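You operate a simulated robot arm through the tools that you are given. There is no shell and no other tool. Be economical: measure what you need, move in short steps, check, and stop when the job is done.

You are at the controls of a simulated robot arm. One attempt, no reset.

JOB
A breaker has tripped: raise it with the main off, then restart.
Fine: reset, then start the line; shut and latch the cabinet door; leave both selectors on. Where these are worked on the way, their far stop is far enough and under half their travel is too little: cabinet door.
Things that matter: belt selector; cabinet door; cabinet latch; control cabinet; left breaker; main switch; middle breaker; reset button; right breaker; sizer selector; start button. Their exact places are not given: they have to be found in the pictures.

The check looks at the end state, three seconds after you hand in, the way a careful person would. Anything else that was tipped, shoved, dropped, spilled or broken makes it a failure.

ROBOT AND FRAMES
A 7-joint arm with a two-finger gripper on a trunk, on a base that drives. Base frame: it is fixed to the floor where the robot stands at the start and does not move with it; the origin is under the middle of the robot, x ahead of it, y to its left, z up; the surface under the hand at the start is at about z = 63.9. Lengths are in cm, angles in rad, forces in N, time in s.
With the tool pointing down near the work surface it reaches from about 10 to 46 cm from the robot's upright axis, wherever it stands. Its first joint turns from -2.496 to 2.496 rad. Places, roughly: belt selector [20, 20, 90]; cabinet door [20, 20, 70]; cabinet latch [40, 20, 80]; control cabinet [30, 40, 80]; left breaker [20, 30, 80]; main switch [50, 20, 70]; middle breaker [20, 30, 70]; reset button [50, 20, 90]; right breaker [30, 30, 80]; sizer selector [20, 20, 90]; start button [30, 20, 90]. Payload 1.47 kg.
The TCP is the grasp point between the finger pads, 1.6 cm short of the fingertips. In the tool frame z runs along the fingers and y along their closing line. The gripper opens to 8.7 cm. The gripper's body begins 5.5 cm behind the TCP.
Orientation is that of the tool frame in the base frame, as a unit quaternion [x, y, z, w]. With the fingers straight down and closing along the base's y, the tool's x points along the base's -x, its y along +y and its z along -z.

CONTROLS
- The arm moves only by the tool servo_tool. Its argument "deltas" is a list of rows, each an object of numbers (a shift or turn left out is 0, a gripper value left out holds the last): "x", "y", "z": the shift along the tool's x, y, z in cm; "rx", "ry", "rz": the turn, a rotation vector about the tool's x, y, z in degrees; "hand": the finger opening in cm, from 0 to 8.7. In form: [{"x": .., "y": .., "z": .., "rx": .., "ry": .., "rz": .., "hand": ..}, ...]. A call has 1 to 12 rows; each row shifts and turns the commanded pose from where the row before left it, along the tool's axes as they then stand. Rows are played at 5 a second. More than 5 cm and 0.15 rad between two rows, or a gripper value outside its range, and nothing of the call is played. Where a pose cannot be reached the arm comes as near as it can. A force on the tool above 50 N (or 10 N above the force at the start of the call, whichever is more), or a blocked arm, ends the call early, and 0.2 s more pass. The fingers move at their own pace (about 4.5 cm/s each) and stop on an object; they squeeze with about 21 N. The grip force told is the motor's: it shows also when the fingers shut on nothing. Time passes only in rows, and 0.2 s behind the last, so rows that do not move let the fingers close. The reply holds the time, the measured pose of the TCP, the force on the tool along the base axes, the opening and the grip force, in the units named above and with some noise, with the torque about the TCP (base axes, N m) and any sound that the robot's microphone picked up.
- Cameras (640 x 400 px; columns grow to the right, rows downward): "scene" is now at [15.43, 3.55, 151.86]; the picture's right is [0.36, -0.93, 0.00], its down [-0.47, -0.18, -0.86] and it looks along [0.80, 0.31, -0.51] (base axes); focal length 214 px, centre (320, 200). "wrist" rides on the gripper at [7.3, 1.2, -8.9] in the tool frame; the picture's right is [-0.16, 0.99, 0.00], its down [-0.72, -0.12, -0.68] and it looks along [-0.67, -0.11, 0.73] (tool axes); focal length 247 px, centre (320, 200).
- capture(camera): a new picture of that camera. It takes no simulated time.
- raise_lower(by): slides the trunk up (or, below 0, down) by that many cm; the arm and the scene camera ride with it, the base frame stays. It gives what a move gives, with no picture.
- roll_base(legs): drives the robot by 1 to 6 legs, each [ahead, left, turn to the left] in cm, cm and rad, along the robot's own axes; the way and the turn of a leg run together, so that a leg with both is an arc; at most 150 cm and 3.142 rad a leg. The arm and the cameras ride along, it lands a little off, and it stops where it bumps. It gives what a move gives.
- aim_head(pan, tilt): turns the head with the scene camera to pan (to the left, within 1.501 rad either way) and tilt (down, from -0.506 to 1.204), counted from straight ahead of the robot. It gives what a move gives.
- locate(camera, pixels): there is no depth. For up to 12 entries [column, row, z] of the newest picture of that camera ("zoom" is the newest enlarged one), the place [x, y] in the base frame at which the ray of that pixel passes the height z, good to about 0.3 cm. It takes no simulated time.
- enlarge(camera, box): a new picture of the part [left, top, right, bottom] of that camera's present view, enlarged. It takes no simulated time.
- close_job(): hands the job in; it is judged then, once.

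Work in short steps. Measure before you move; look again where a grasp or a placing could have gone wrong, and mend it. You have 80 turns and 68 pictures in all, those below and enlarged ones among them. Open the gripper and draw the arm clear of the work before you hand the job in, unless the task says otherwise; then end with one line.

The tools are called as name(argument=value, ...) on one line, values as JSON. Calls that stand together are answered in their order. servo_tool: Moves the arm, as the interface text tells. Its arguments: {"type":"object","properties":{"deltas":{"type":"array","items":{"type":"object","properties":{"x":{"type":"number"},"y":{"type":"number"},"z":{"type":"number"},"rx":{"type":"number"},"ry":{"type":"number"},"rz":{"type":"number"},"hand":{"type":"number"}}}}},"required":["deltas"]} The other tools are called the same way: raise_lower (by) slides the trunk up or down; roll_base (legs) drives the base; aim_head (pan, tilt) turns the head that bears the scene camera; capture (camera) takes a picture; locate (camera, pixels) gives the place at which the rays of pixels pass given heights; enlarge (camera, box) takes an enlarged picture of a part of a camera's view; close_job () hands the job in.

At the start:

```text
time_s: 0.0
position: [42.14, 14.97, 106.63]
tcp_rot: [0.0, 1.0, 0.001, -0.001]
contact_force: [0.2, 0.0, -0.1]
wrist_torque: [0.01, 0.01, -0.01]
grip_width: 8.72
grasp_force: 0.1
trunk travel left (down, up): [-83.2, 40.8]
robot x, y, heading: [0.06, 0.25, -0.002]
head pan, tilt: [1.274, 1.201]
```

scene: 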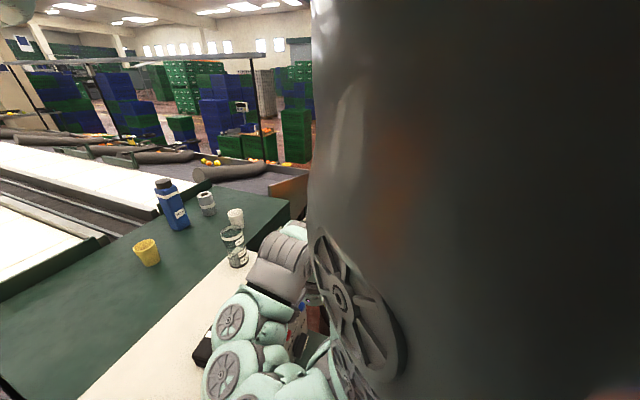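
wrist: 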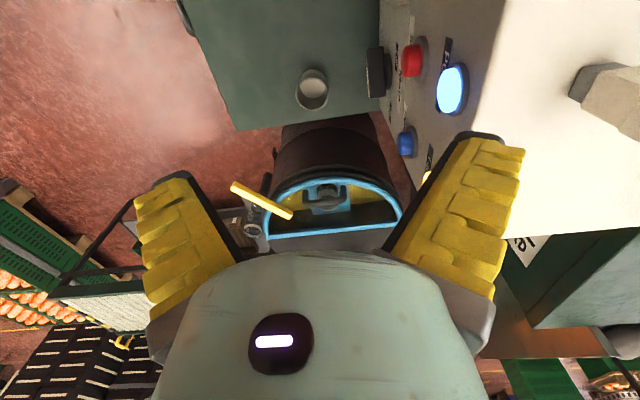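

The scene view is blocked by the arm. I aim the head toward the cabinet (to the left-front) and look.

aim_head(pan=0.9, tilt=1.1)

capture(camera="scene")

```text
time_s: 0.8
position: [42.13, 14.85, 106.56]
tcp_rot: [-0.001, 1.0, 0.0, -0.001]
contact_force: [-0.3, 0.8, -0.6]
wrist_torque: [-0.02, 0.03, 0.01]
grip_width: 8.71
grasp_force: 0.0
trunk travel left (down, up): [-83.2, 40.8]
robot x, y, heading: [-0.04, 0.04, 0.002]
head pan, tilt: [0.901, 1.1]
```

```text
65 pictures are left
```

scene: 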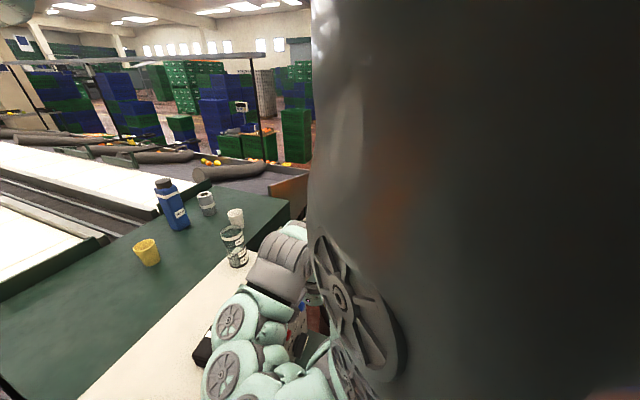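

The picture did not change although the head reports moving; I test with another aim.

aim_head(pan=0.6, tilt=0.9)

capture(camera="scene")

locate(camera="wrist", pixels=[[412, 62, 80], [452, 90, 80], [403, 142, 80], [313, 85, 80]])

```text
time_s: 1.6
position: [42.13, 14.88, 106.51]
tcp_rot: [0.0, 1.0, -0.001, -0.001]
contact_force: [0.1, -0.8, 0.1]
wrist_torque: [0.0, -0.02, -0.03]
grip_width: 8.68
grasp_force: 0.1
trunk travel left (down, up): [-83.2, 40.8]
robot x, y, heading: [0.13, -0.27, -0.003]
head pan, tilt: [0.6, 0.901]
```

```text
64 pictures are left
```

scene: 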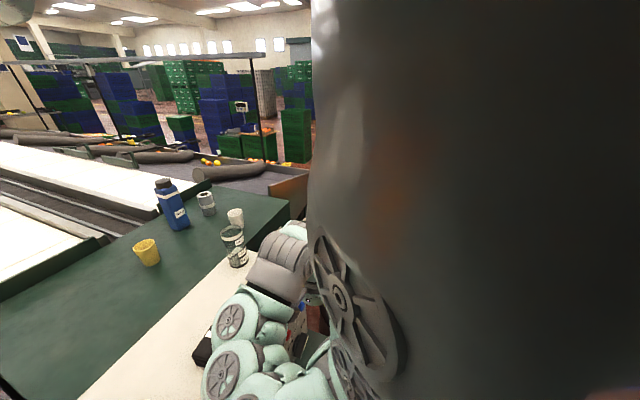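

```text
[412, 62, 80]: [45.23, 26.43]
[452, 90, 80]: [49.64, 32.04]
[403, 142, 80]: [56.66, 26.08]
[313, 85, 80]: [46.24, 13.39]
```

The scene camera does not follow the head, so I rely on the wrist camera. I enlarge the region with the buttons and the panel in it.

enlarge(camera="wrist", box=[180, 0, 520, 240])

enlarge(camera="scene", box=[180, 200, 420, 400])

```text
1.67 times, centred on (350, 120) of wrist
```

zoom: 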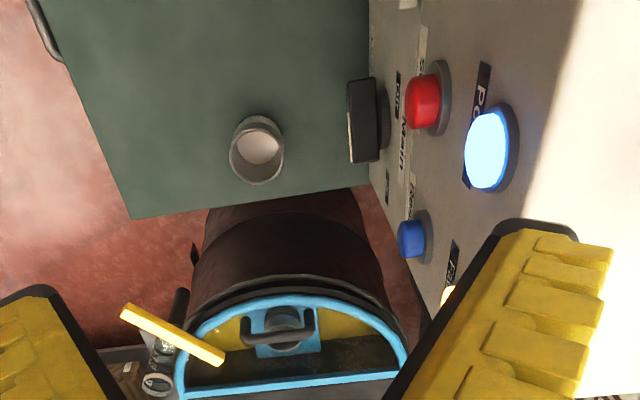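

```text
2.00 times, centred on (300, 300) of scene
```

zoom: 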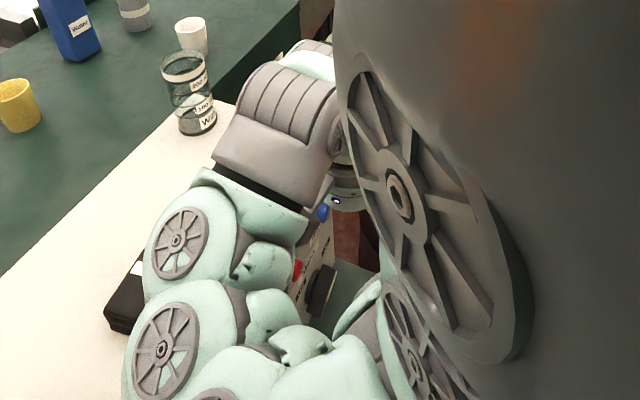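

White top is the cabinet's top; its front faces -y with main switch, red, lamp and blue button; the green door is swung open. I check floor positions before driving to face it.

locate(camera="wrist", pixels=[[60, 60, 0], [10, 150, 0], [150, 180, 0], [10, 320, 0], [280, 220, 0], [280, 220, 60], [100, 10, 0]])

servo_tool(deltas=[{"rz": 8}, {"rz": 8}, {"rz": 8}, {"rz": 8}, {"rz": 8}, {"rz": 8}])

capture(camera="wrist")

```text
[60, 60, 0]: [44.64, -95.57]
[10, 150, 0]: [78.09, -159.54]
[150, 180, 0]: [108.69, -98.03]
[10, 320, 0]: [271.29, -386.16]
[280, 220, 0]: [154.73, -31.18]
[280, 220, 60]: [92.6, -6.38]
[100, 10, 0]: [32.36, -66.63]
```

```text
time_s: 3.0
position: [42.12, 14.77, 106.53]
tcp_rot: [0.408, 0.913, 0.0, -0.001]
contact_force: [-0.2, 0.0, 0.1]
wrist_torque: [-0.01, -0.01, -0.01]
grip_width: 8.69
grasp_force: 0.1
trunk travel left (down, up): [-83.2, 40.8]
robot x, y, heading: [-0.17, -0.26, 0.001]
head pan, tilt: [0.6, 0.901]
```

```text
61 pictures are left
```

wrist: 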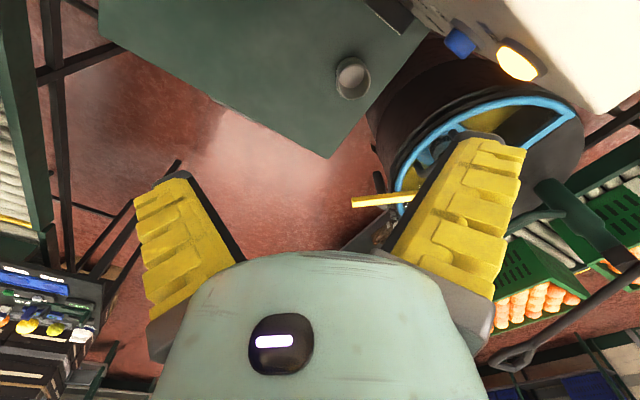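

The floor to the right seems open; I check how far the frame at left (pixel 55,130) is.

locate(camera="wrist", pixels=[[55, 265, 0], [175, 165, 0], [50, 20, 0], [100, 8, 80], [330, 158, 80], [425, 40, 80], [100, 8, 70], [330, 158, 70], [425, 40, 70]])

```text
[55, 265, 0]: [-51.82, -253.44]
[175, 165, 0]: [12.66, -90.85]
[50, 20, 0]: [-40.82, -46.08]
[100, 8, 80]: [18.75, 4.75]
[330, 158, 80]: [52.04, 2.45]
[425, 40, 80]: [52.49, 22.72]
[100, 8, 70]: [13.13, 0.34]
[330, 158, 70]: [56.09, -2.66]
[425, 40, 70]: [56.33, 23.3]
```

I drive right, ahead, and turn left to face the cabinet front, keeping clear of the open flap.

roll_base(legs=[[0, -35, 0], [32, 0, 0], [0, 0, 1.571]])

capture(camera="scene")

capture(camera="wrist")

```text
time_s: 11.0
position: [16.33, 6.16, 106.56]
tcp_rot: [-0.368, 0.93, 0.0, 0.0]
contact_force: [0.4, 0.0, -0.1]
wrist_torque: [0.01, 0.02, 0.02]
grip_width: 8.68
grasp_force: 0.0
trunk travel left (down, up): [-83.2, 40.8]
robot x, y, heading: [32.19, -35.82, 1.589]
head pan, tilt: [0.6, 0.901]
```

```text
60 pictures are left
```

scene: 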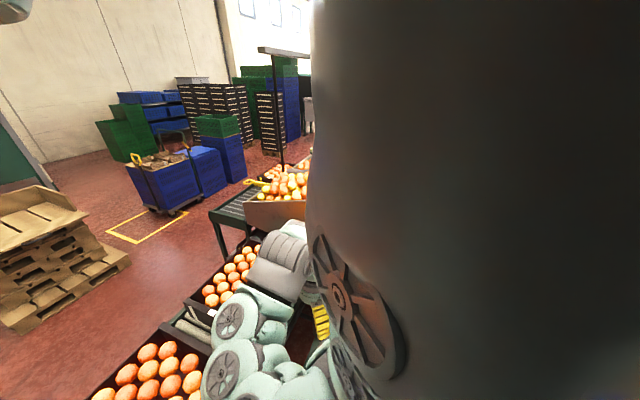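

```text
59 pictures are left
```

wrist: 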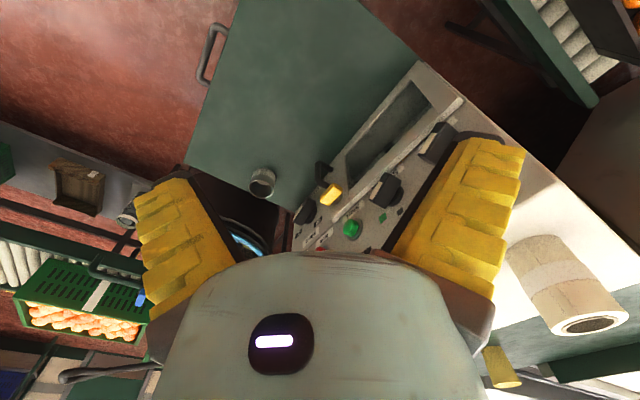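

Wrist now sees the panel with selectors and green button. I level the hand toward the panel: undo the yaw, shift right and back, then pitch it up ~40° so the camera looks nearly straight at the front.

servo_tool(deltas=[{"rz": -8}, {"rz": -8}, {"rz": -8}, {"rz": -8}, {"rz": -8}, {"rz": -7}, {"x": 2, "y": -3.5}, {"x": 2, "y": -3.5}, {"x": 2, "y": -3.5}, {"x": 2, "y": -3.5}])

servo_tool(deltas=[{"ry": -8}, {"ry": -8}, {"ry": -8}, {"ry": -8}, {"ry": -8}, {"x": 3.5, "z": 3.5}, {"x": 2.5, "z": 2.5}])

capture(camera="wrist")

```text
time_s: 13.2
position: [19.43, 7.52, 106.02]
tcp_rot: [0.709, -0.705, 0.001, 0.001]
contact_force: [-0.3, -0.8, 0.4]
wrist_torque: [0.01, 0.01, 0.0]
grip_width: 8.7
grasp_force: 0.1
out of reach, approached as far as the arm can: row 7, 8, 9, 10
trunk travel left (down, up): [-83.2, 40.8]
robot x, y, heading: [32.07, -35.65, 1.591]
head pan, tilt: [0.6, 0.901]
```

```text
time_s: 14.8
position: [17.5, 8.23, 95.33]
tcp_rot: [0.667, -0.663, -0.241, -0.24]
contact_force: [0.3, 0.1, -0.7]
wrist_torque: [0.0, 0.0, -0.01]
grip_width: 8.68
grasp_force: 0.0
out of reach, approached as far as the arm can: row 1, 2, 3
trunk travel left (down, up): [-83.2, 40.8]
robot x, y, heading: [31.7, -35.74, 1.593]
head pan, tilt: [0.6, 0.901]
```

```text
58 pictures are left
```

wrist: 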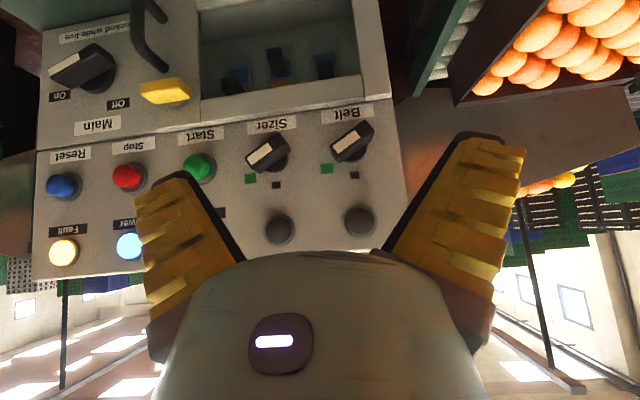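

Excellent (upside-down) view of the panel. I enlarge the two halves for details.

enlarge(camera="wrist", box=[30, 0, 230, 125])

enlarge(camera="wrist", box=[190, 0, 410, 138])

enlarge(camera="wrist", box=[30, 110, 410, 280])

```text
3.20 times, centred on (130, 62) of wrist
```

zoom: 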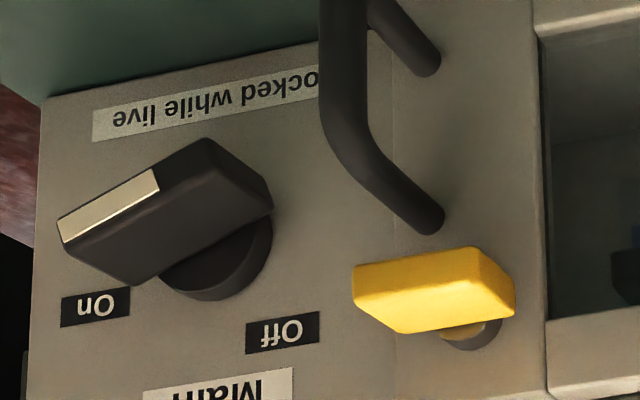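

```text
2.90 times, centred on (300, 69) of wrist
```

zoom: 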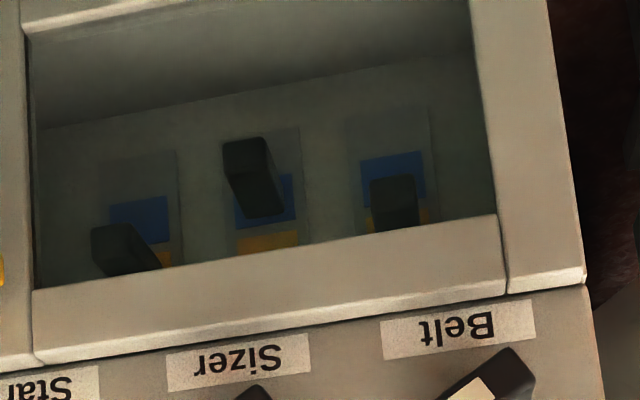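

```text
1.68 times, centred on (220, 195) of wrist
```

zoom: 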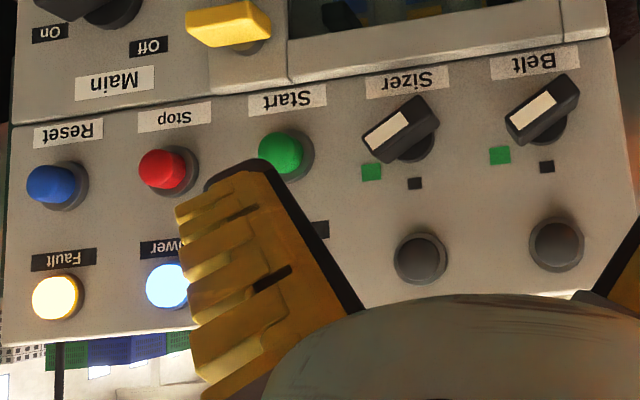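

The door is apparently shut, glazed, with yellow latch and bar handle; Main is On; the middle breaker looks down. I get rays for key features to triangulate against a second view.

locate(camera="wrist", pixels=[[62, 185, 91], [62, 185, 88], [200, 168, 91], [200, 168, 88], [86, 68, 75], [86, 68, 80], [165, 90, 75], [165, 90, 80], [265, 153, 91], [265, 153, 88], [352, 142, 91], [352, 142, 88]])

servo_tool(deltas=[{"y": -3}, {"y": -3}, {"y": -3}, {"y": -3}, {"x": 3}, {"x": 3}, {"x": 3}])

capture(camera="wrist")

```text
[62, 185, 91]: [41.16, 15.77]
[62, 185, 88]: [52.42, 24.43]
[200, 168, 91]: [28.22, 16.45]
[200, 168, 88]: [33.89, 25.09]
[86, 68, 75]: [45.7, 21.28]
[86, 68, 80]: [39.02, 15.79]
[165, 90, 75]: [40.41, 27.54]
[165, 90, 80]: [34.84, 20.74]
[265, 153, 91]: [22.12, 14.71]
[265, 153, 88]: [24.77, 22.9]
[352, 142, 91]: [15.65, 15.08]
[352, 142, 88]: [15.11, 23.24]
```

```text
time_s: 15.8
position: [19.76, 13.64, 99.72]
tcp_rot: [0.706, -0.573, -0.347, -0.233]
contact_force: [-0.7, -0.3, 0.7]
wrist_torque: [-0.03, 0.03, 0.01]
grip_width: 8.7
grasp_force: 0.0
trunk travel left (down, up): [-83.2, 40.8]
robot x, y, heading: [31.71, -35.97, 1.588]
head pan, tilt: [0.6, 0.901]
stopped in row 4: the arm was blocked; the commanded pose is now the measured one
```

```text
54 pictures are left
```

wrist: 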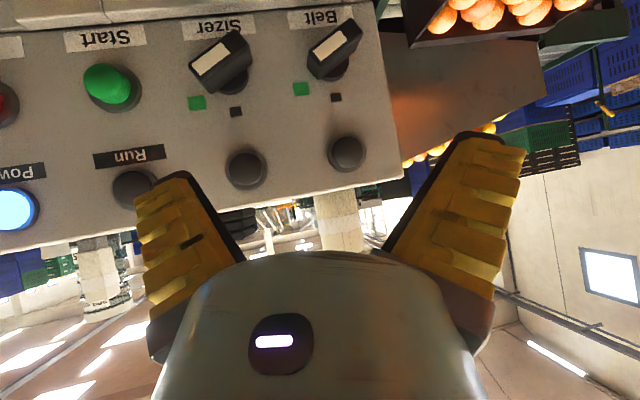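

The arm hit some joint limit. I back off along base -y and a bit toward +x, lower, where the arm should be better conditioned.

servo_tool(deltas=[{"x": 2.6, "y": 0.95, "z": -2.9}, {"x": 2.6, "y": 0.95, "z": -2.9}, {"x": 2.6, "y": 0.95, "z": -2.9}, {"x": 2.6, "y": 0.95, "z": -2.9}])

```text
time_s: 16.8
position: [21.08, -2.54, 99.03]
tcp_rot: [0.699, -0.587, -0.325, -0.248]
contact_force: [-1.8, -3.4, 1.9]
wrist_torque: [0.12, -0.11, -0.14]
grip_width: 8.68
grasp_force: 0.0
out of reach, approached as far as the arm can: row 3
trunk travel left (down, up): [-83.2, 40.8]
robot x, y, heading: [31.71, -35.7, 1.588]
head pan, tilt: [0.6, 0.901]
```

Now lower by 14 and go +x 10.

servo_tool(deltas=[{"x": 2.3, "y": -2.1, "z": 1.4}, {"x": 2.3, "y": -2.1, "z": 1.4}, {"x": 2.3, "y": -2.1, "z": 1.4}, {"x": 2.3, "y": -2.1, "z": 1.4}, {"x": 2.3, "y": -2.1, "z": 1.4}])

capture(camera="wrist")

capture(camera="scene")

```text
time_s: 17.9
position: [30.16, -3.16, 85.15]
tcp_rot: [0.705, -0.578, -0.339, -0.232]
contact_force: [0.6, -0.6, 0.0]
wrist_torque: [0.0, 0.01, 0.0]
grip_width: 8.67
grasp_force: 0.2
trunk travel left (down, up): [-83.2, 40.8]
robot x, y, heading: [31.78, -35.51, 1.589]
head pan, tilt: [0.6, 0.901]
```

```text
53 pictures are left
```

wrist: 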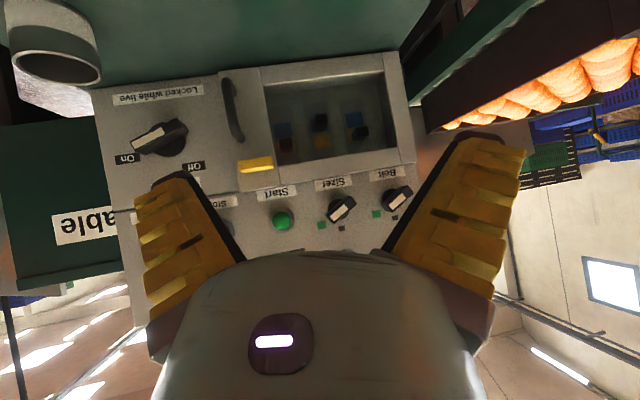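

```text
52 pictures are left
```

scene: 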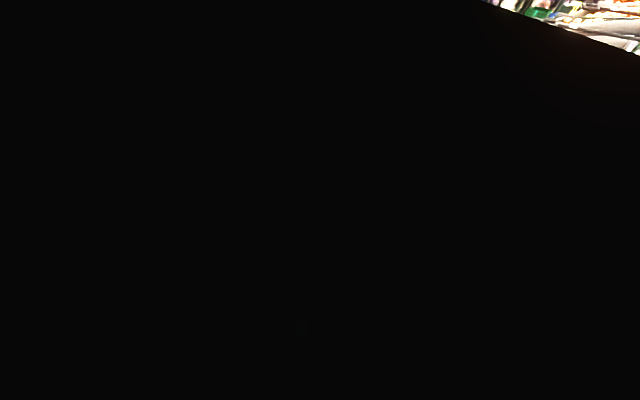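

The "knob" on the green plate is a cup on the table in front (pixel 50,50) – to be avoided. I get rays for triangulation.

locate(camera="wrist", pixels=[[281, 220, 91], [281, 220, 89], [340, 208, 91], [340, 208, 89], [397, 198, 89], [160, 138, 75], [160, 138, 78], [255, 167, 79], [255, 167, 82], [50, 68, 63.9], [95, 68, 63.9], [230, 105, 72]])

enlarge(camera="wrist", box=[220, 50, 420, 175])

locate(camera="wrist", pixels=[[281, 220, 87], [340, 208, 87], [397, 198, 87], [397, 198, 85], [255, 167, 77], [95, 90, 64], [400, 55, 64], [120, 210, 84], [265, 68, 66]])

```text
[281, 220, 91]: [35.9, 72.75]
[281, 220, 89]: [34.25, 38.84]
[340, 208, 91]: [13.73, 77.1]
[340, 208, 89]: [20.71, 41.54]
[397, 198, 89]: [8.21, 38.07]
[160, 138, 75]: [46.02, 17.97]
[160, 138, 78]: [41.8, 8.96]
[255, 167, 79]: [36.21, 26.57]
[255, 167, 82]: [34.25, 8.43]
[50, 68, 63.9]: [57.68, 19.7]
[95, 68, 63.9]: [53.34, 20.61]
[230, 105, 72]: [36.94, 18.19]
```

```text
3.20 times, centred on (320, 112) of wrist
```

zoom: 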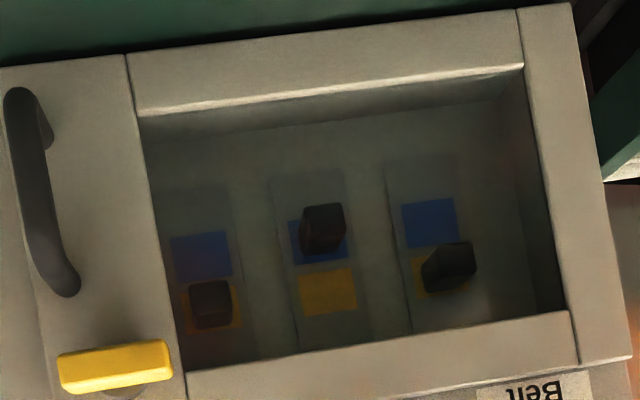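

```text
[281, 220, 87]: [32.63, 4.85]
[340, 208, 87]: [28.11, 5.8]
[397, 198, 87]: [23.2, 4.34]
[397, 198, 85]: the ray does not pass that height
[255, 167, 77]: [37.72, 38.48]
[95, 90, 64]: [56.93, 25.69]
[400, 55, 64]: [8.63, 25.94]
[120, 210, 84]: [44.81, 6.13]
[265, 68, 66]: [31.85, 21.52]
```

Triangulated: Start ≈(33.6,24.6,88.2), Sizer ≈(24.6,22.5,88), Belt ≈(15.3,22,88), Main ≈(48.7,23.5,73), latch ≈(35.7,21.8,79.5), cup ≈(50,12.5) on table. The middle breaker is down. I level the tool to point along +y and then roll it so that the camera comes to the side/top.

servo_tool(deltas=[{"rx": 2.4, "ry": -6.84, "rz": 0.2}, {"rx": 2.4, "ry": -6.84, "rz": 0.2}, {"rx": 2.4, "ry": -6.84, "rz": 0.2}, {"rx": 2.4, "ry": -6.84, "rz": 0.2}, {"rx": 2.4, "ry": -6.84, "rz": 0.2}, {"rx": 2.4, "ry": -6.84, "rz": 0.2}])

servo_tool(deltas=[{"rz": -8}, {"rz": -8}, {"rz": -8}, {"rz": -8}, {"rz": -8}, {"rz": -8}, {"rz": -8}, {"rz": -8}, {"rz": -8}, {"rz": -8}, {"rz": -8}, {"rz": -8}])

```text
time_s: 19.4
position: [30.86, -2.95, 91.74]
tcp_rot: [0.545, -0.52, -0.472, -0.458]
contact_force: [-0.1, 1.1, 0.0]
wrist_torque: [0.01, 0.02, -0.02]
grip_width: 8.71
grasp_force: 0.0
out of reach, approached as far as the arm can: row 3, 4, 5, 6
trunk travel left (down, up): [-83.2, 40.8]
robot x, y, heading: [31.87, -36.02, 1.587]
head pan, tilt: [0.6, 0.901]
```

```text
time_s: 21.9
position: [30.91, -3.21, 91.68]
tcp_rot: [0.751, 0.057, 0.027, -0.657]
contact_force: [-1.3, -0.1, 0.5]
wrist_torque: [-0.01, 0.04, -0.01]
grip_width: 8.7
grasp_force: 0.0
trunk travel left (down, up): [-83.2, 40.8]
robot x, y, heading: [31.79, -35.91, 1.592]
head pan, tilt: [0.6, 0.901]
```

Roll works. Now I pitch the tool 30° downward (to stay above the cup) and stage in front of Main at about (48.7, 8, 83), then look.

servo_tool(deltas=[{"rx": -7.3}, {"rx": -7.3}, {"rx": -7.3}, {"x": 3.4, "y": 0.4, "z": 2.78}, {"x": 3.4, "y": 0.4, "z": 2.78}, {"x": 3.4, "y": 0.4, "z": 2.78}, {"x": 3.4, "y": 0.4, "z": 2.78}, {"x": 3.4, "y": 0.4, "z": 2.78}])

capture(camera="wrist")

```text
time_s: 23.8
position: [48.35, 9.11, 84.98]
tcp_rot: [0.862, 0.051, 0.036, -0.503]
contact_force: [0.8, 0.7, -0.8]
wrist_torque: [-0.03, 0.06, 0.05]
grip_width: 8.68
grasp_force: 0.1
trunk travel left (down, up): [-83.2, 40.8]
robot x, y, heading: [31.52, -35.98, 1.589]
head pan, tilt: [0.6, 0.901]
```

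```text
50 pictures are left
```

wrist: 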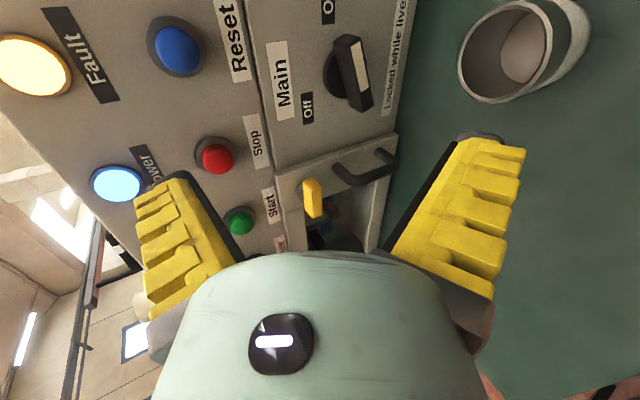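

I locate the labels, knob ends, pivot, latch ends, and cup rim via rays here.

locate(camera="wrist", pixels=[[327, 12, 72], [327, 12, 78], [307, 108, 72], [307, 108, 78], [348, 40, 72], [348, 40, 76], [364, 106, 72], [364, 106, 76], [312, 183, 78], [312, 215, 78], [465, 85, 69], [560, 40, 69]])

locate(camera="wrist", pixels=[[312, 183, 82], [312, 215, 82], [332, 75, 72], [332, 75, 76], [177, 50, 88], [177, 50, 84], [215, 158, 88], [340, 170, 72], [385, 155, 72], [340, 170, 76], [385, 155, 68], [530, 50, 64]])

enlarge(camera="wrist", box=[240, 0, 440, 250])

```text
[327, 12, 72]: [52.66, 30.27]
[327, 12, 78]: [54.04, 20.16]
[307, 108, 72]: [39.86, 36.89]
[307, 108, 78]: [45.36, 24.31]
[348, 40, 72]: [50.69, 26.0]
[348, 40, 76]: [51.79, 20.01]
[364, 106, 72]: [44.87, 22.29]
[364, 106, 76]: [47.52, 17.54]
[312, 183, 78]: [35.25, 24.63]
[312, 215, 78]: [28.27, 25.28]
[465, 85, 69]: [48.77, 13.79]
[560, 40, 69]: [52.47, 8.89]
```

```text
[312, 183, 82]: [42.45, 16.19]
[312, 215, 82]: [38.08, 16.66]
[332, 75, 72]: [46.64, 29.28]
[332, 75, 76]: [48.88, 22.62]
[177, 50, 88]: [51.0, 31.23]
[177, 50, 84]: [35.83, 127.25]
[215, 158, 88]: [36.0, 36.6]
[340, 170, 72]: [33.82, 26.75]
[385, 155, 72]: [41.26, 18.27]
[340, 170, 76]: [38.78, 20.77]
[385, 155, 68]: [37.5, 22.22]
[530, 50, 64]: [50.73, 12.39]
```

```text
1.60 times, centred on (340, 125) of wrist
```

zoom: 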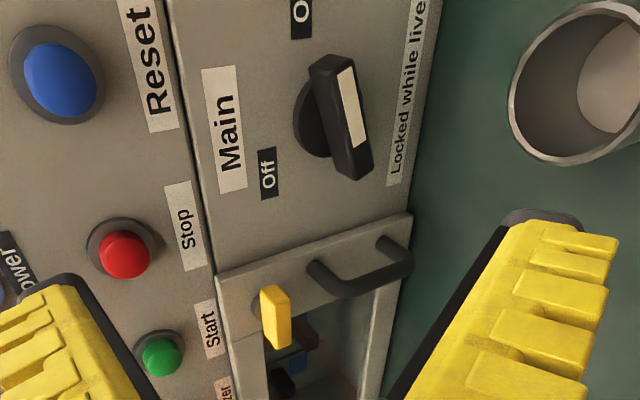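

Bar centre ≈(48.6,21,74), tilted ~20° above +x. I align the grip with it (13.5° turn about the knob axis), narrow to 5 cm and go three quarters of the way, then check.

servo_tool(deltas=[{"rx": -0.35, "ry": 3.3, "rz": -5.9, "hand": 5}, {"rx": -0.35, "ry": 3.3, "rz": -5.9}, {"x": -0.73, "y": 0.81, "z": 3.92}, {"x": -0.73, "y": 0.81, "z": 3.92}, {"x": -0.5, "y": 0.55, "z": 2.6}])

capture(camera="wrist")

```text
time_s: 24.9
position: [48.35, 12.63, 84.74]
tcp_rot: [0.853, 0.11, 0.136, -0.492]
contact_force: [-0.1, 0.0, -0.5]
wrist_torque: [0.05, -0.01, -0.01]
grip_width: 5.54
grasp_force: 3.1
out of reach, approached as far as the arm can: row 3, 4, 5
trunk travel left (down, up): [-83.2, 40.8]
robot x, y, heading: [32.08, -35.61, 1.59]
head pan, tilt: [0.6, 0.901]
```

```text
48 pictures are left
```

wrist: 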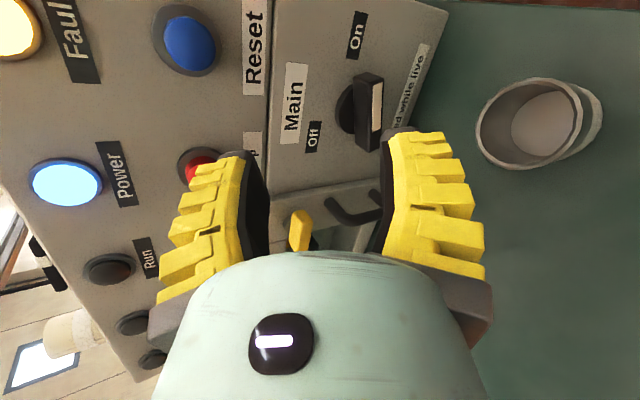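

It is out of reach; I draw the hand back and drive the base closer (12 ahead, 8 to the right).

servo_tool(deltas=[{"x": -2.1, "y": 1.3, "z": -3.7}, {"x": -2.1, "y": 1.3, "z": -3.7}, {"x": -2.1, "y": 1.3, "z": -3.7}])

```text
time_s: 25.8
position: [42.55, 0.57, 84.76]
tcp_rot: [0.852, 0.108, 0.137, -0.494]
contact_force: [-0.8, -0.7, 0.1]
wrist_torque: [0.02, -0.04, 0.01]
grip_width: 5.55
grasp_force: 3.6
trunk travel left (down, up): [-83.2, 40.8]
robot x, y, heading: [31.81, -35.59, 1.593]
head pan, tilt: [0.6, 0.901]
```

roll_base(legs=[[11, -8, 0]])

capture(camera="wrist")

```text
time_s: 27.1
position: [50.43, 11.7, 84.7]
tcp_rot: [0.852, 0.111, 0.137, -0.493]
contact_force: [-0.3, -0.3, 0.0]
wrist_torque: [0.0, 0.02, 0.01]
grip_width: 5.52
grasp_force: 3.8
trunk travel left (down, up): [-83.2, 40.8]
robot x, y, heading: [39.54, -24.52, 1.597]
head pan, tilt: [0.6, 0.901]
```

```text
47 pictures are left
```

wrist: 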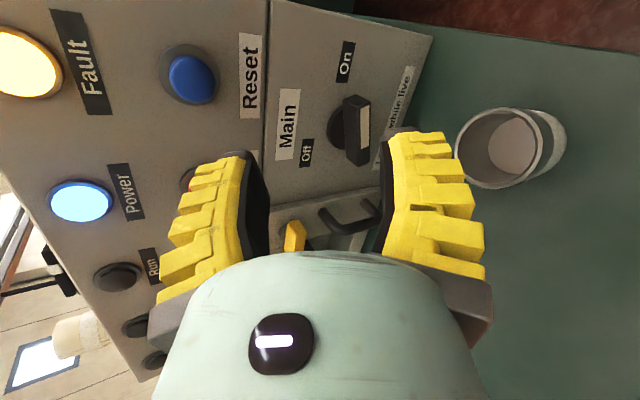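

Base is closer now. Recheck knob position with rays: bar ends ~(350,100) and (358,163), base disk (338,128), label Off (306,152).

locate(camera="wrist", pixels=[[350, 100, 75], [350, 100, 72], [358, 163, 72], [358, 163, 75], [338, 128, 75], [338, 128, 72], [306, 152, 77], [306, 152, 74], [345, 62, 75], [345, 62, 72], [190, 78, 88], [190, 78, 86]])

```text
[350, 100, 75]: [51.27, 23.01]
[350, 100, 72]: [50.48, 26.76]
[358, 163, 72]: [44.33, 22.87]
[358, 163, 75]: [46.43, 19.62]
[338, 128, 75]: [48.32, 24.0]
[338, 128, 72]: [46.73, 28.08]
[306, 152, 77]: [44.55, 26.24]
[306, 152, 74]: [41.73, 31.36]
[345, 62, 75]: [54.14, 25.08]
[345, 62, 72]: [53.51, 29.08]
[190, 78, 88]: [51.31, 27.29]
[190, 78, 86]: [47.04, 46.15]
```

Pivot ≈(48.6, –, 74.2). I move sideways in line first, then in along the tool axis, stopping ~4.4 cm short to check.

servo_tool(deltas=[{"x": -2.4, "y": 1.6, "z": 2, "hand": 5}, {"x": -2.36, "y": 1.69, "z": 2}, {"z": 4.4}, {}])

capture(camera="wrist")

```text
time_s: 28.1
position: [47.26, 16.29, 82.3]
tcp_rot: [0.852, 0.111, 0.137, -0.493]
contact_force: [0.3, -0.8, 0.7]
wrist_torque: [0.0, 0.01, -0.03]
grip_width: 5.53
grasp_force: 3.3
out of reach, approached as far as the arm can: row 1, 2, 3
trunk travel left (down, up): [-83.2, 40.8]
robot x, y, heading: [39.67, -24.57, 1.591]
head pan, tilt: [0.6, 0.901]
```

```text
46 pictures are left
```

wrist: 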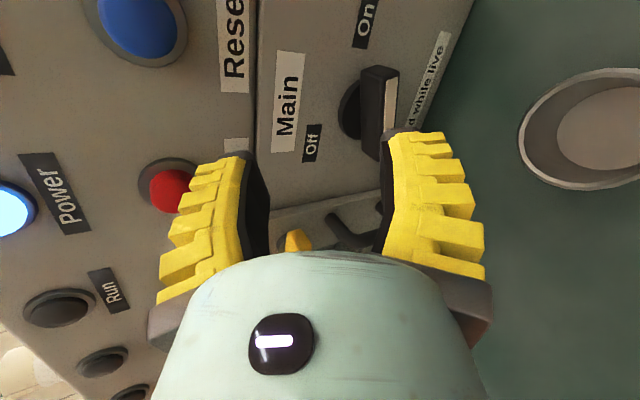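

The limit is downward reach; the trunk is too high. I lower the trunk by 7 cm (hand then ~75 high, 16 deep, above the cup rim at ~68).

raise_lower(by=-7)

capture(camera="wrist")

```text
time_s: 29.1
position: [47.23, 16.23, 75.33]
tcp_rot: [0.852, 0.11, 0.137, -0.493]
contact_force: [0.5, -0.9, 0.0]
wrist_torque: [-0.02, -0.03, -0.01]
grip_width: 5.53
grasp_force: 4.0
trunk travel left (down, up): [-76.2, 47.8]
robot x, y, heading: [39.9, -24.61, 1.597]
head pan, tilt: [0.6, 0.901]
```

```text
45 pictures are left
```

wrist: 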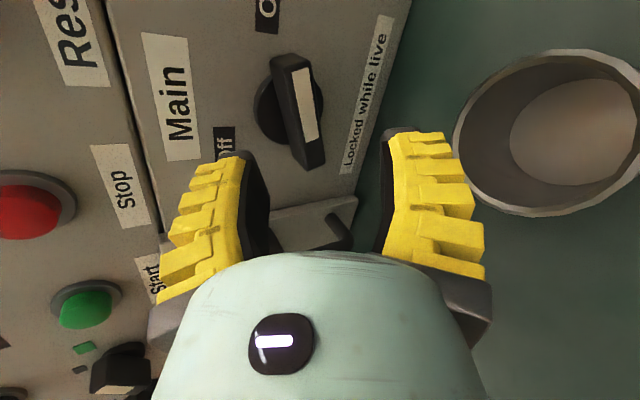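

Bar is parallel to my grip; it needs ~1.1 toward tool -y, 1.2 along x, 4.8 in. I advance, close, and check the forces.

servo_tool(deltas=[{"x": 1.2, "y": -1.08, "z": 0.5}, {"z": 2.2}, {"z": 2.1}, {"hand": 1}, {}, {}, {}])

capture(camera="wrist")

```text
time_s: 30.7
position: [48.46, 20.28, 75.56]
tcp_rot: [0.852, 0.11, 0.137, -0.493]
contact_force: [0.4, 0.4, -0.6]
wrist_torque: [0.02, -0.01, 0.01]
grip_width: 1.68
grasp_force: 5.5
out of reach, approached as far as the arm can: row 3
trunk travel left (down, up): [-76.2, 47.8]
robot x, y, heading: [39.71, -24.73, 1.598]
head pan, tilt: [0.6, 0.901]
```

```text
44 pictures are left
```

wrist: 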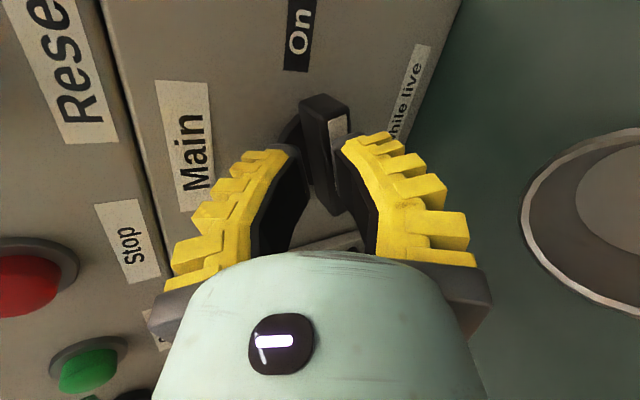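

I close fully to see whether the bar is between the fingers.

servo_tool(deltas=[{"hand": 0}, {}, {}])

enlarge(camera="wrist", box=[220, 60, 420, 260])

```text
time_s: 31.5
position: [48.44, 20.22, 75.61]
tcp_rot: [0.852, 0.11, 0.138, -0.493]
contact_force: [-0.1, 0.1, -0.5]
wrist_torque: [0.0, -0.01, -0.02]
grip_width: 0.01
grasp_force: 20.4
trunk travel left (down, up): [-76.2, 47.8]
robot x, y, heading: [39.81, -25.11, 1.589]
head pan, tilt: [0.6, 0.901]
```

```text
2.00 times, centred on (320, 160) of wrist
```

zoom: 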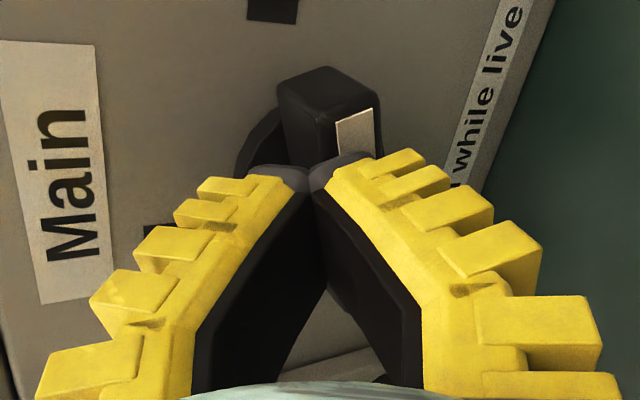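

Fingers closed in front of the bar – not deep enough, and the arm is at its outer reach. I open, retreat 9 cm, drive 7 cm closer.

servo_tool(deltas=[{"hand": 4.5, "z": -0.5}, {"x": 0.1, "y": 1.3, "z": -4.2}, {"x": 0.1, "y": 1.3, "z": -4.2}])

roll_base(legs=[[7, 0, 0]])

```text
time_s: 32.3
position: [48.44, 11.13, 77.85]
tcp_rot: [0.852, 0.109, 0.137, -0.493]
contact_force: [0.5, -0.2, -0.3]
wrist_torque: [-0.01, 0.01, 0.0]
grip_width: 5.06
grasp_force: 4.1
trunk travel left (down, up): [-76.2, 47.8]
robot x, y, heading: [39.67, -24.99, 1.59]
head pan, tilt: [0.6, 0.901]
```

```text
time_s: 33.4
position: [48.27, 18.1, 77.79]
tcp_rot: [0.852, 0.11, 0.137, -0.493]
contact_force: [0.1, -0.7, 0.4]
wrist_torque: [-0.02, -0.01, 0.02]
grip_width: 5.03
grasp_force: 4.1
trunk travel left (down, up): [-76.2, 47.8]
robot x, y, heading: [39.89, -17.6, 1.592]
head pan, tilt: [0.6, 0.901]
```

Now rotate the pitch to 20°, line up, narrow to ~3.5 and check before entering.

servo_tool(deltas=[{"rx": 5, "hand": 3}, {"rx": 5}, {"x": -0.98, "y": 2.2, "z": 1.5}, {}])

capture(camera="wrist")

```text
time_s: 34.4
position: [47.82, 20.36, 79.04]
tcp_rot: [0.806, 0.121, 0.126, -0.566]
contact_force: [-0.7, 0.5, -1.2]
wrist_torque: [-0.02, 0.04, 0.03]
grip_width: 3.59
grasp_force: 4.4
out of reach, approached as far as the arm can: row 2, 3
trunk travel left (down, up): [-76.2, 47.8]
robot x, y, heading: [39.4, -18.16, 1.594]
head pan, tilt: [0.6, 0.901]
```

```text
42 pictures are left
```

wrist: 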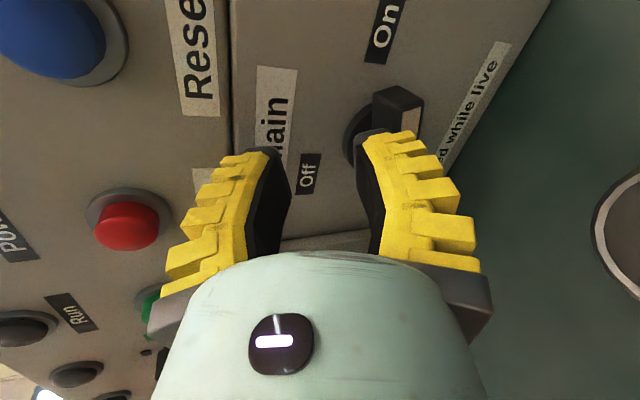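

The arm is at its lower limit relative to the trunk. I retreat back and up, then lower the trunk 9 cm.

servo_tool(deltas=[{"x": 0.9, "y": -1, "z": -2.5}, {"x": 0.9, "y": -1, "z": -2.5}])

raise_lower(by=-9)

capture(camera="wrist")

```text
time_s: 35.0
position: [48.27, 16.55, 83.06]
tcp_rot: [0.806, 0.122, 0.125, -0.566]
contact_force: [-1.3, 0.6, -0.2]
wrist_torque: [0.03, 0.01, -0.02]
grip_width: 3.62
grasp_force: 4.5
trunk travel left (down, up): [-76.2, 47.8]
robot x, y, heading: [40.15, -17.63, 1.589]
head pan, tilt: [0.6, 0.901]
```

```text
time_s: 36.2
position: [48.37, 16.6, 74.01]
tcp_rot: [0.805, 0.123, 0.128, -0.566]
contact_force: [0.3, -0.6, 0.6]
wrist_torque: [-0.01, 0.01, 0.01]
grip_width: 3.62
grasp_force: 4.7
trunk travel left (down, up): [-67.2, 56.8]
robot x, y, heading: [39.5, -17.53, 1.592]
head pan, tilt: [0.6, 0.901]
```

```text
41 pictures are left
```

wrist: 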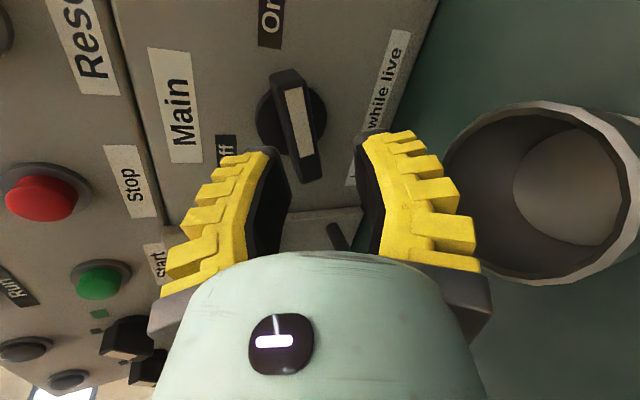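

Bar centre (300,128) lies ~1.25 toward tool -y, ~6 ahead. I shift and enter, then close.

servo_tool(deltas=[{"y": -1.25, "z": 0.4}, {"z": 2.5}, {"z": 2.5}, {}])

servo_tool(deltas=[{"hand": 0}, {}, {}, {}])

capture(camera="wrist")

```text
time_s: 37.2
position: [48.62, 21.77, 73.4]
tcp_rot: [0.807, 0.123, 0.127, -0.564]
contact_force: [1.8, -8.9, 6.7]
wrist_torque: [0.36, 0.04, -0.04]
grip_width: 3.85
grasp_force: 5.9
trunk travel left (down, up): [-67.2, 56.8]
robot x, y, heading: [39.82, -17.89, 1.59]
head pan, tilt: [0.6, 0.901]
```

```text
time_s: 38.2
position: [48.23, 22.03, 73.46]
tcp_rot: [0.805, 0.122, 0.126, -0.567]
contact_force: [-6.2, -8.3, 24.8]
wrist_torque: [0.46, 0.01, 0.63]
grip_width: 1.7
grasp_force: 30.4
trunk travel left (down, up): [-67.2, 56.8]
robot x, y, heading: [39.64, -17.74, 1.595]
head pan, tilt: [0.6, 0.901]
```

```text
40 pictures are left
```

wrist: 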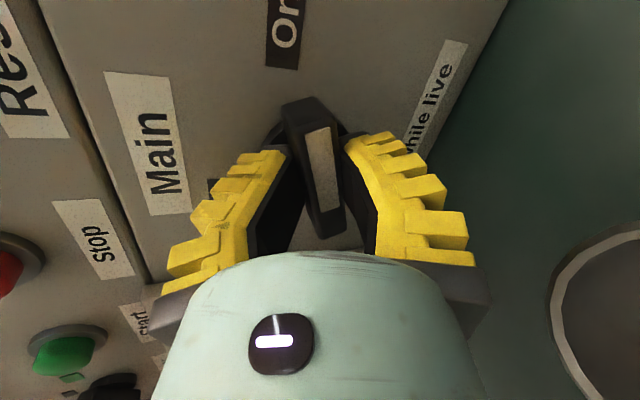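

The bar is gripped (1.7 cm). I relieve the upward load and turn CCW about the knob axis, 30° first.

servo_tool(deltas=[{"y": -0.4}, {"rx": -0.4, "ry": 2.46, "rz": -7.1}, {"rx": -0.4, "ry": 2.46, "rz": -7.1}, {"rx": -0.4, "ry": 2.46, "rz": -7.1}, {"rx": -0.4, "ry": 2.46, "rz": -7.1}, {}])

capture(camera="wrist")

```text
time_s: 39.6
position: [48.0, 21.9, 73.52]
tcp_rot: [0.747, 0.266, 0.329, -0.512]
contact_force: [-3.5, -2.3, -17.4]
wrist_torque: [0.36, 0.03, 0.27]
grip_width: 1.48
grasp_force: 29.9
trunk travel left (down, up): [-67.2, 56.8]
robot x, y, heading: [39.83, -17.8, 1.592]
head pan, tilt: [0.6, 0.901]
```

```text
39 pictures are left
```

wrist: 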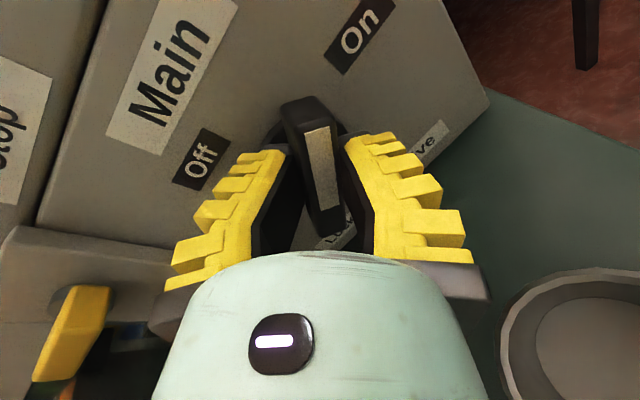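

It turns along (bar now mid-way). Continue 45°.

servo_tool(deltas=[{"rx": -0.4, "ry": 2.46, "rz": -7.1}, {"rx": -0.4, "ry": 2.46, "rz": -7.1}, {"rx": -0.4, "ry": 2.46, "rz": -7.1}, {"rx": -0.4, "ry": 2.46, "rz": -7.1}, {"rx": -0.4, "ry": 2.46, "rz": -7.1}, {}])

capture(camera="wrist")

```text
time_s: 41.0
position: [47.98, 22.07, 74.95]
tcp_rot: [0.602, 0.421, 0.548, -0.401]
contact_force: [-12.8, -10.1, -26.2]
wrist_torque: [-0.24, 0.22, 0.58]
grip_width: 1.8
grasp_force: 30.1
out of reach, approached as far as the arm can: row 4, 5
trunk travel left (down, up): [-67.2, 56.8]
robot x, y, heading: [39.46, -17.67, 1.589]
head pan, tilt: [0.6, 0.901]
```

```text
38 pictures are left
```

wrist: 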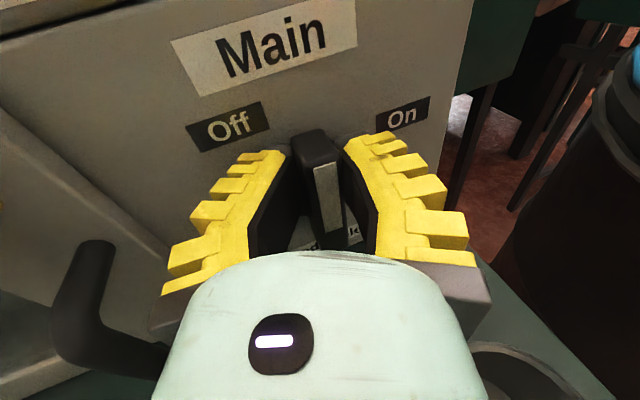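

Bar is now upright at ~87°; the arm is at a limit again. I open, back out, raise the hand by 8 and lower the trunk by 8 to gain room, then regrip.

servo_tool(deltas=[{"hand": 3.2}, {}, {"z": -3}, {"z": -3}, {"x": 4}, {"x": 4}])

raise_lower(by=-8)

capture(camera="wrist")

```text
time_s: 42.4
position: [47.52, 18.14, 82.65]
tcp_rot: [0.595, 0.419, 0.559, -0.398]
contact_force: [-0.7, 0.4, 0.3]
wrist_torque: [-0.02, 0.01, 0.06]
grip_width: 3.8
grasp_force: 4.3
out of reach, approached as far as the arm can: row 4, 6
trunk travel left (down, up): [-67.2, 56.8]
robot x, y, heading: [39.63, -17.79, 1.59]
head pan, tilt: [0.6, 0.901]
```

```text
time_s: 43.6
position: [47.03, 18.17, 74.52]
tcp_rot: [0.595, 0.42, 0.557, -0.4]
contact_force: [0.2, -0.6, -0.6]
wrist_torque: [-0.01, 0.01, -0.01]
grip_width: 3.77
grasp_force: 4.1
trunk travel left (down, up): [-59.2, 64.8]
robot x, y, heading: [39.54, -18.04, 1.592]
head pan, tilt: [0.6, 0.901]
```

```text
37 pictures are left
```

wrist: 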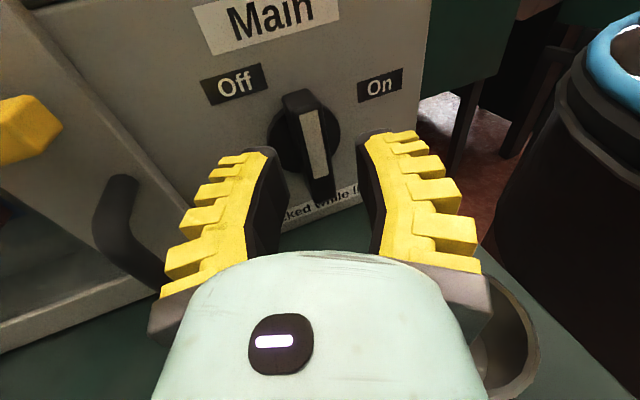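

Clear view: bar upright, Off to the left. Regrip (shift −0.5, in 4.2), close, turn CCW 45° further.

servo_tool(deltas=[{"y": -0.5}, {"z": 2.1}, {"z": 2.1}, {"hand": 0}, {}, {}, {}])

servo_tool(deltas=[{"rx": -0.4, "ry": 2.46, "rz": -7.1}, {"rx": -0.4, "ry": 2.46, "rz": -7.1}, {"rx": -0.4, "ry": 2.46, "rz": -7.1}, {"rx": -0.4, "ry": 2.46, "rz": -7.1}, {"rx": -0.4, "ry": 2.46, "rz": -7.1}, {"rx": -0.4, "ry": 2.46, "rz": -7.1}, {}])

capture(camera="wrist")

```text
time_s: 45.2
position: [47.7, 21.94, 73.95]
tcp_rot: [0.596, 0.42, 0.556, -0.399]
contact_force: [-5.8, -5.6, -3.6]
wrist_torque: [-0.18, 0.03, 0.51]
grip_width: 1.64
grasp_force: 30.2
out of reach, approached as far as the arm can: row 2, 3
trunk travel left (down, up): [-59.2, 64.8]
robot x, y, heading: [39.42, -17.96, 1.591]
head pan, tilt: [0.6, 0.901]
```

```text
time_s: 46.8
position: [47.81, 21.84, 73.76]
tcp_rot: [0.339, 0.543, 0.738, -0.212]
contact_force: [-6.7, -14.5, 4.4]
wrist_torque: [-0.19, 3.49, 1.2]
grip_width: 4.91
grasp_force: 29.8
trunk travel left (down, up): [-59.2, 64.8]
robot x, y, heading: [39.42, -17.65, 1.586]
head pan, tilt: [0.6, 0.901]
```

```text
36 pictures are left
```

wrist: 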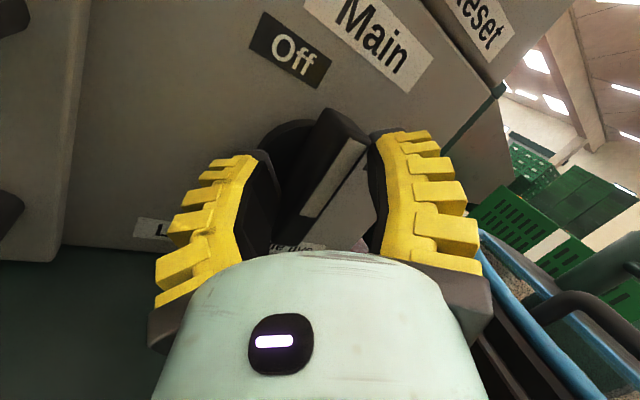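

The knob hit its stop (torque 3.5, fingers slipped on it). I open, back out and look to verify Off.

servo_tool(deltas=[{"hand": 5}, {}, {"z": -3}, {"z": -3}, {"rx": 0.4, "ry": -2.46, "rz": 7.1}, {"rx": 0.4, "ry": -2.46, "rz": 7.1}, {"rx": 0.4, "ry": -2.46, "rz": 7.1}, {"rx": 0.4, "ry": -2.46, "rz": 7.1}, {"x": 4}])

capture(camera="wrist")

```text
time_s: 48.8
position: [45.14, 16.96, 77.33]
tcp_rot: [0.519, 0.468, 0.628, -0.342]
contact_force: [0.1, 0.0, 0.5]
wrist_torque: [-0.02, -0.02, -0.02]
grip_width: 5.52
grasp_force: 4.1
out of reach, approached as far as the arm can: row 4, 9
trunk travel left (down, up): [-59.2, 64.8]
robot x, y, heading: [39.52, -17.35, 1.599]
head pan, tilt: [0.6, 0.901]
```

```text
35 pictures are left
```

wrist: 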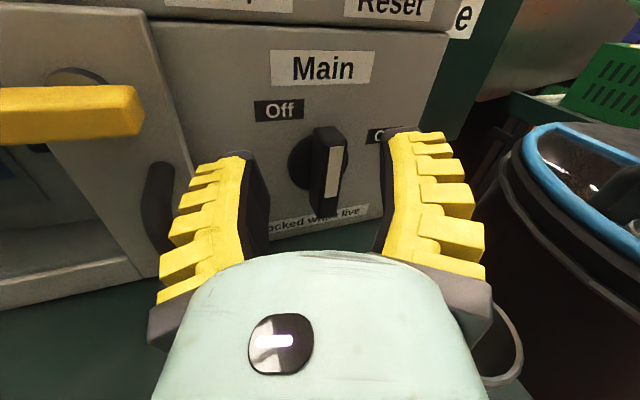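

The bar looks upright (~90–95°); to verify Off I raise the trunk 14 cm to see the Power lamp.

raise_lower(by=14)

capture(camera="wrist")

```text
time_s: 50.4
position: [45.14, 16.94, 91.28]
tcp_rot: [0.517, 0.469, 0.629, -0.342]
contact_force: [0.7, 0.1, -1.0]
wrist_torque: [0.01, -0.02, 0.03]
grip_width: 5.53
grasp_force: 4.1
trunk travel left (down, up): [-73.2, 50.8]
robot x, y, heading: [39.65, -17.88, 1.588]
head pan, tilt: [0.6, 0.901]
```

```text
34 pictures are left
```

wrist: 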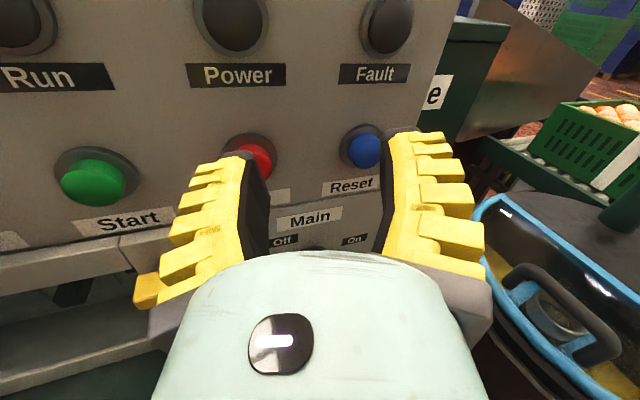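

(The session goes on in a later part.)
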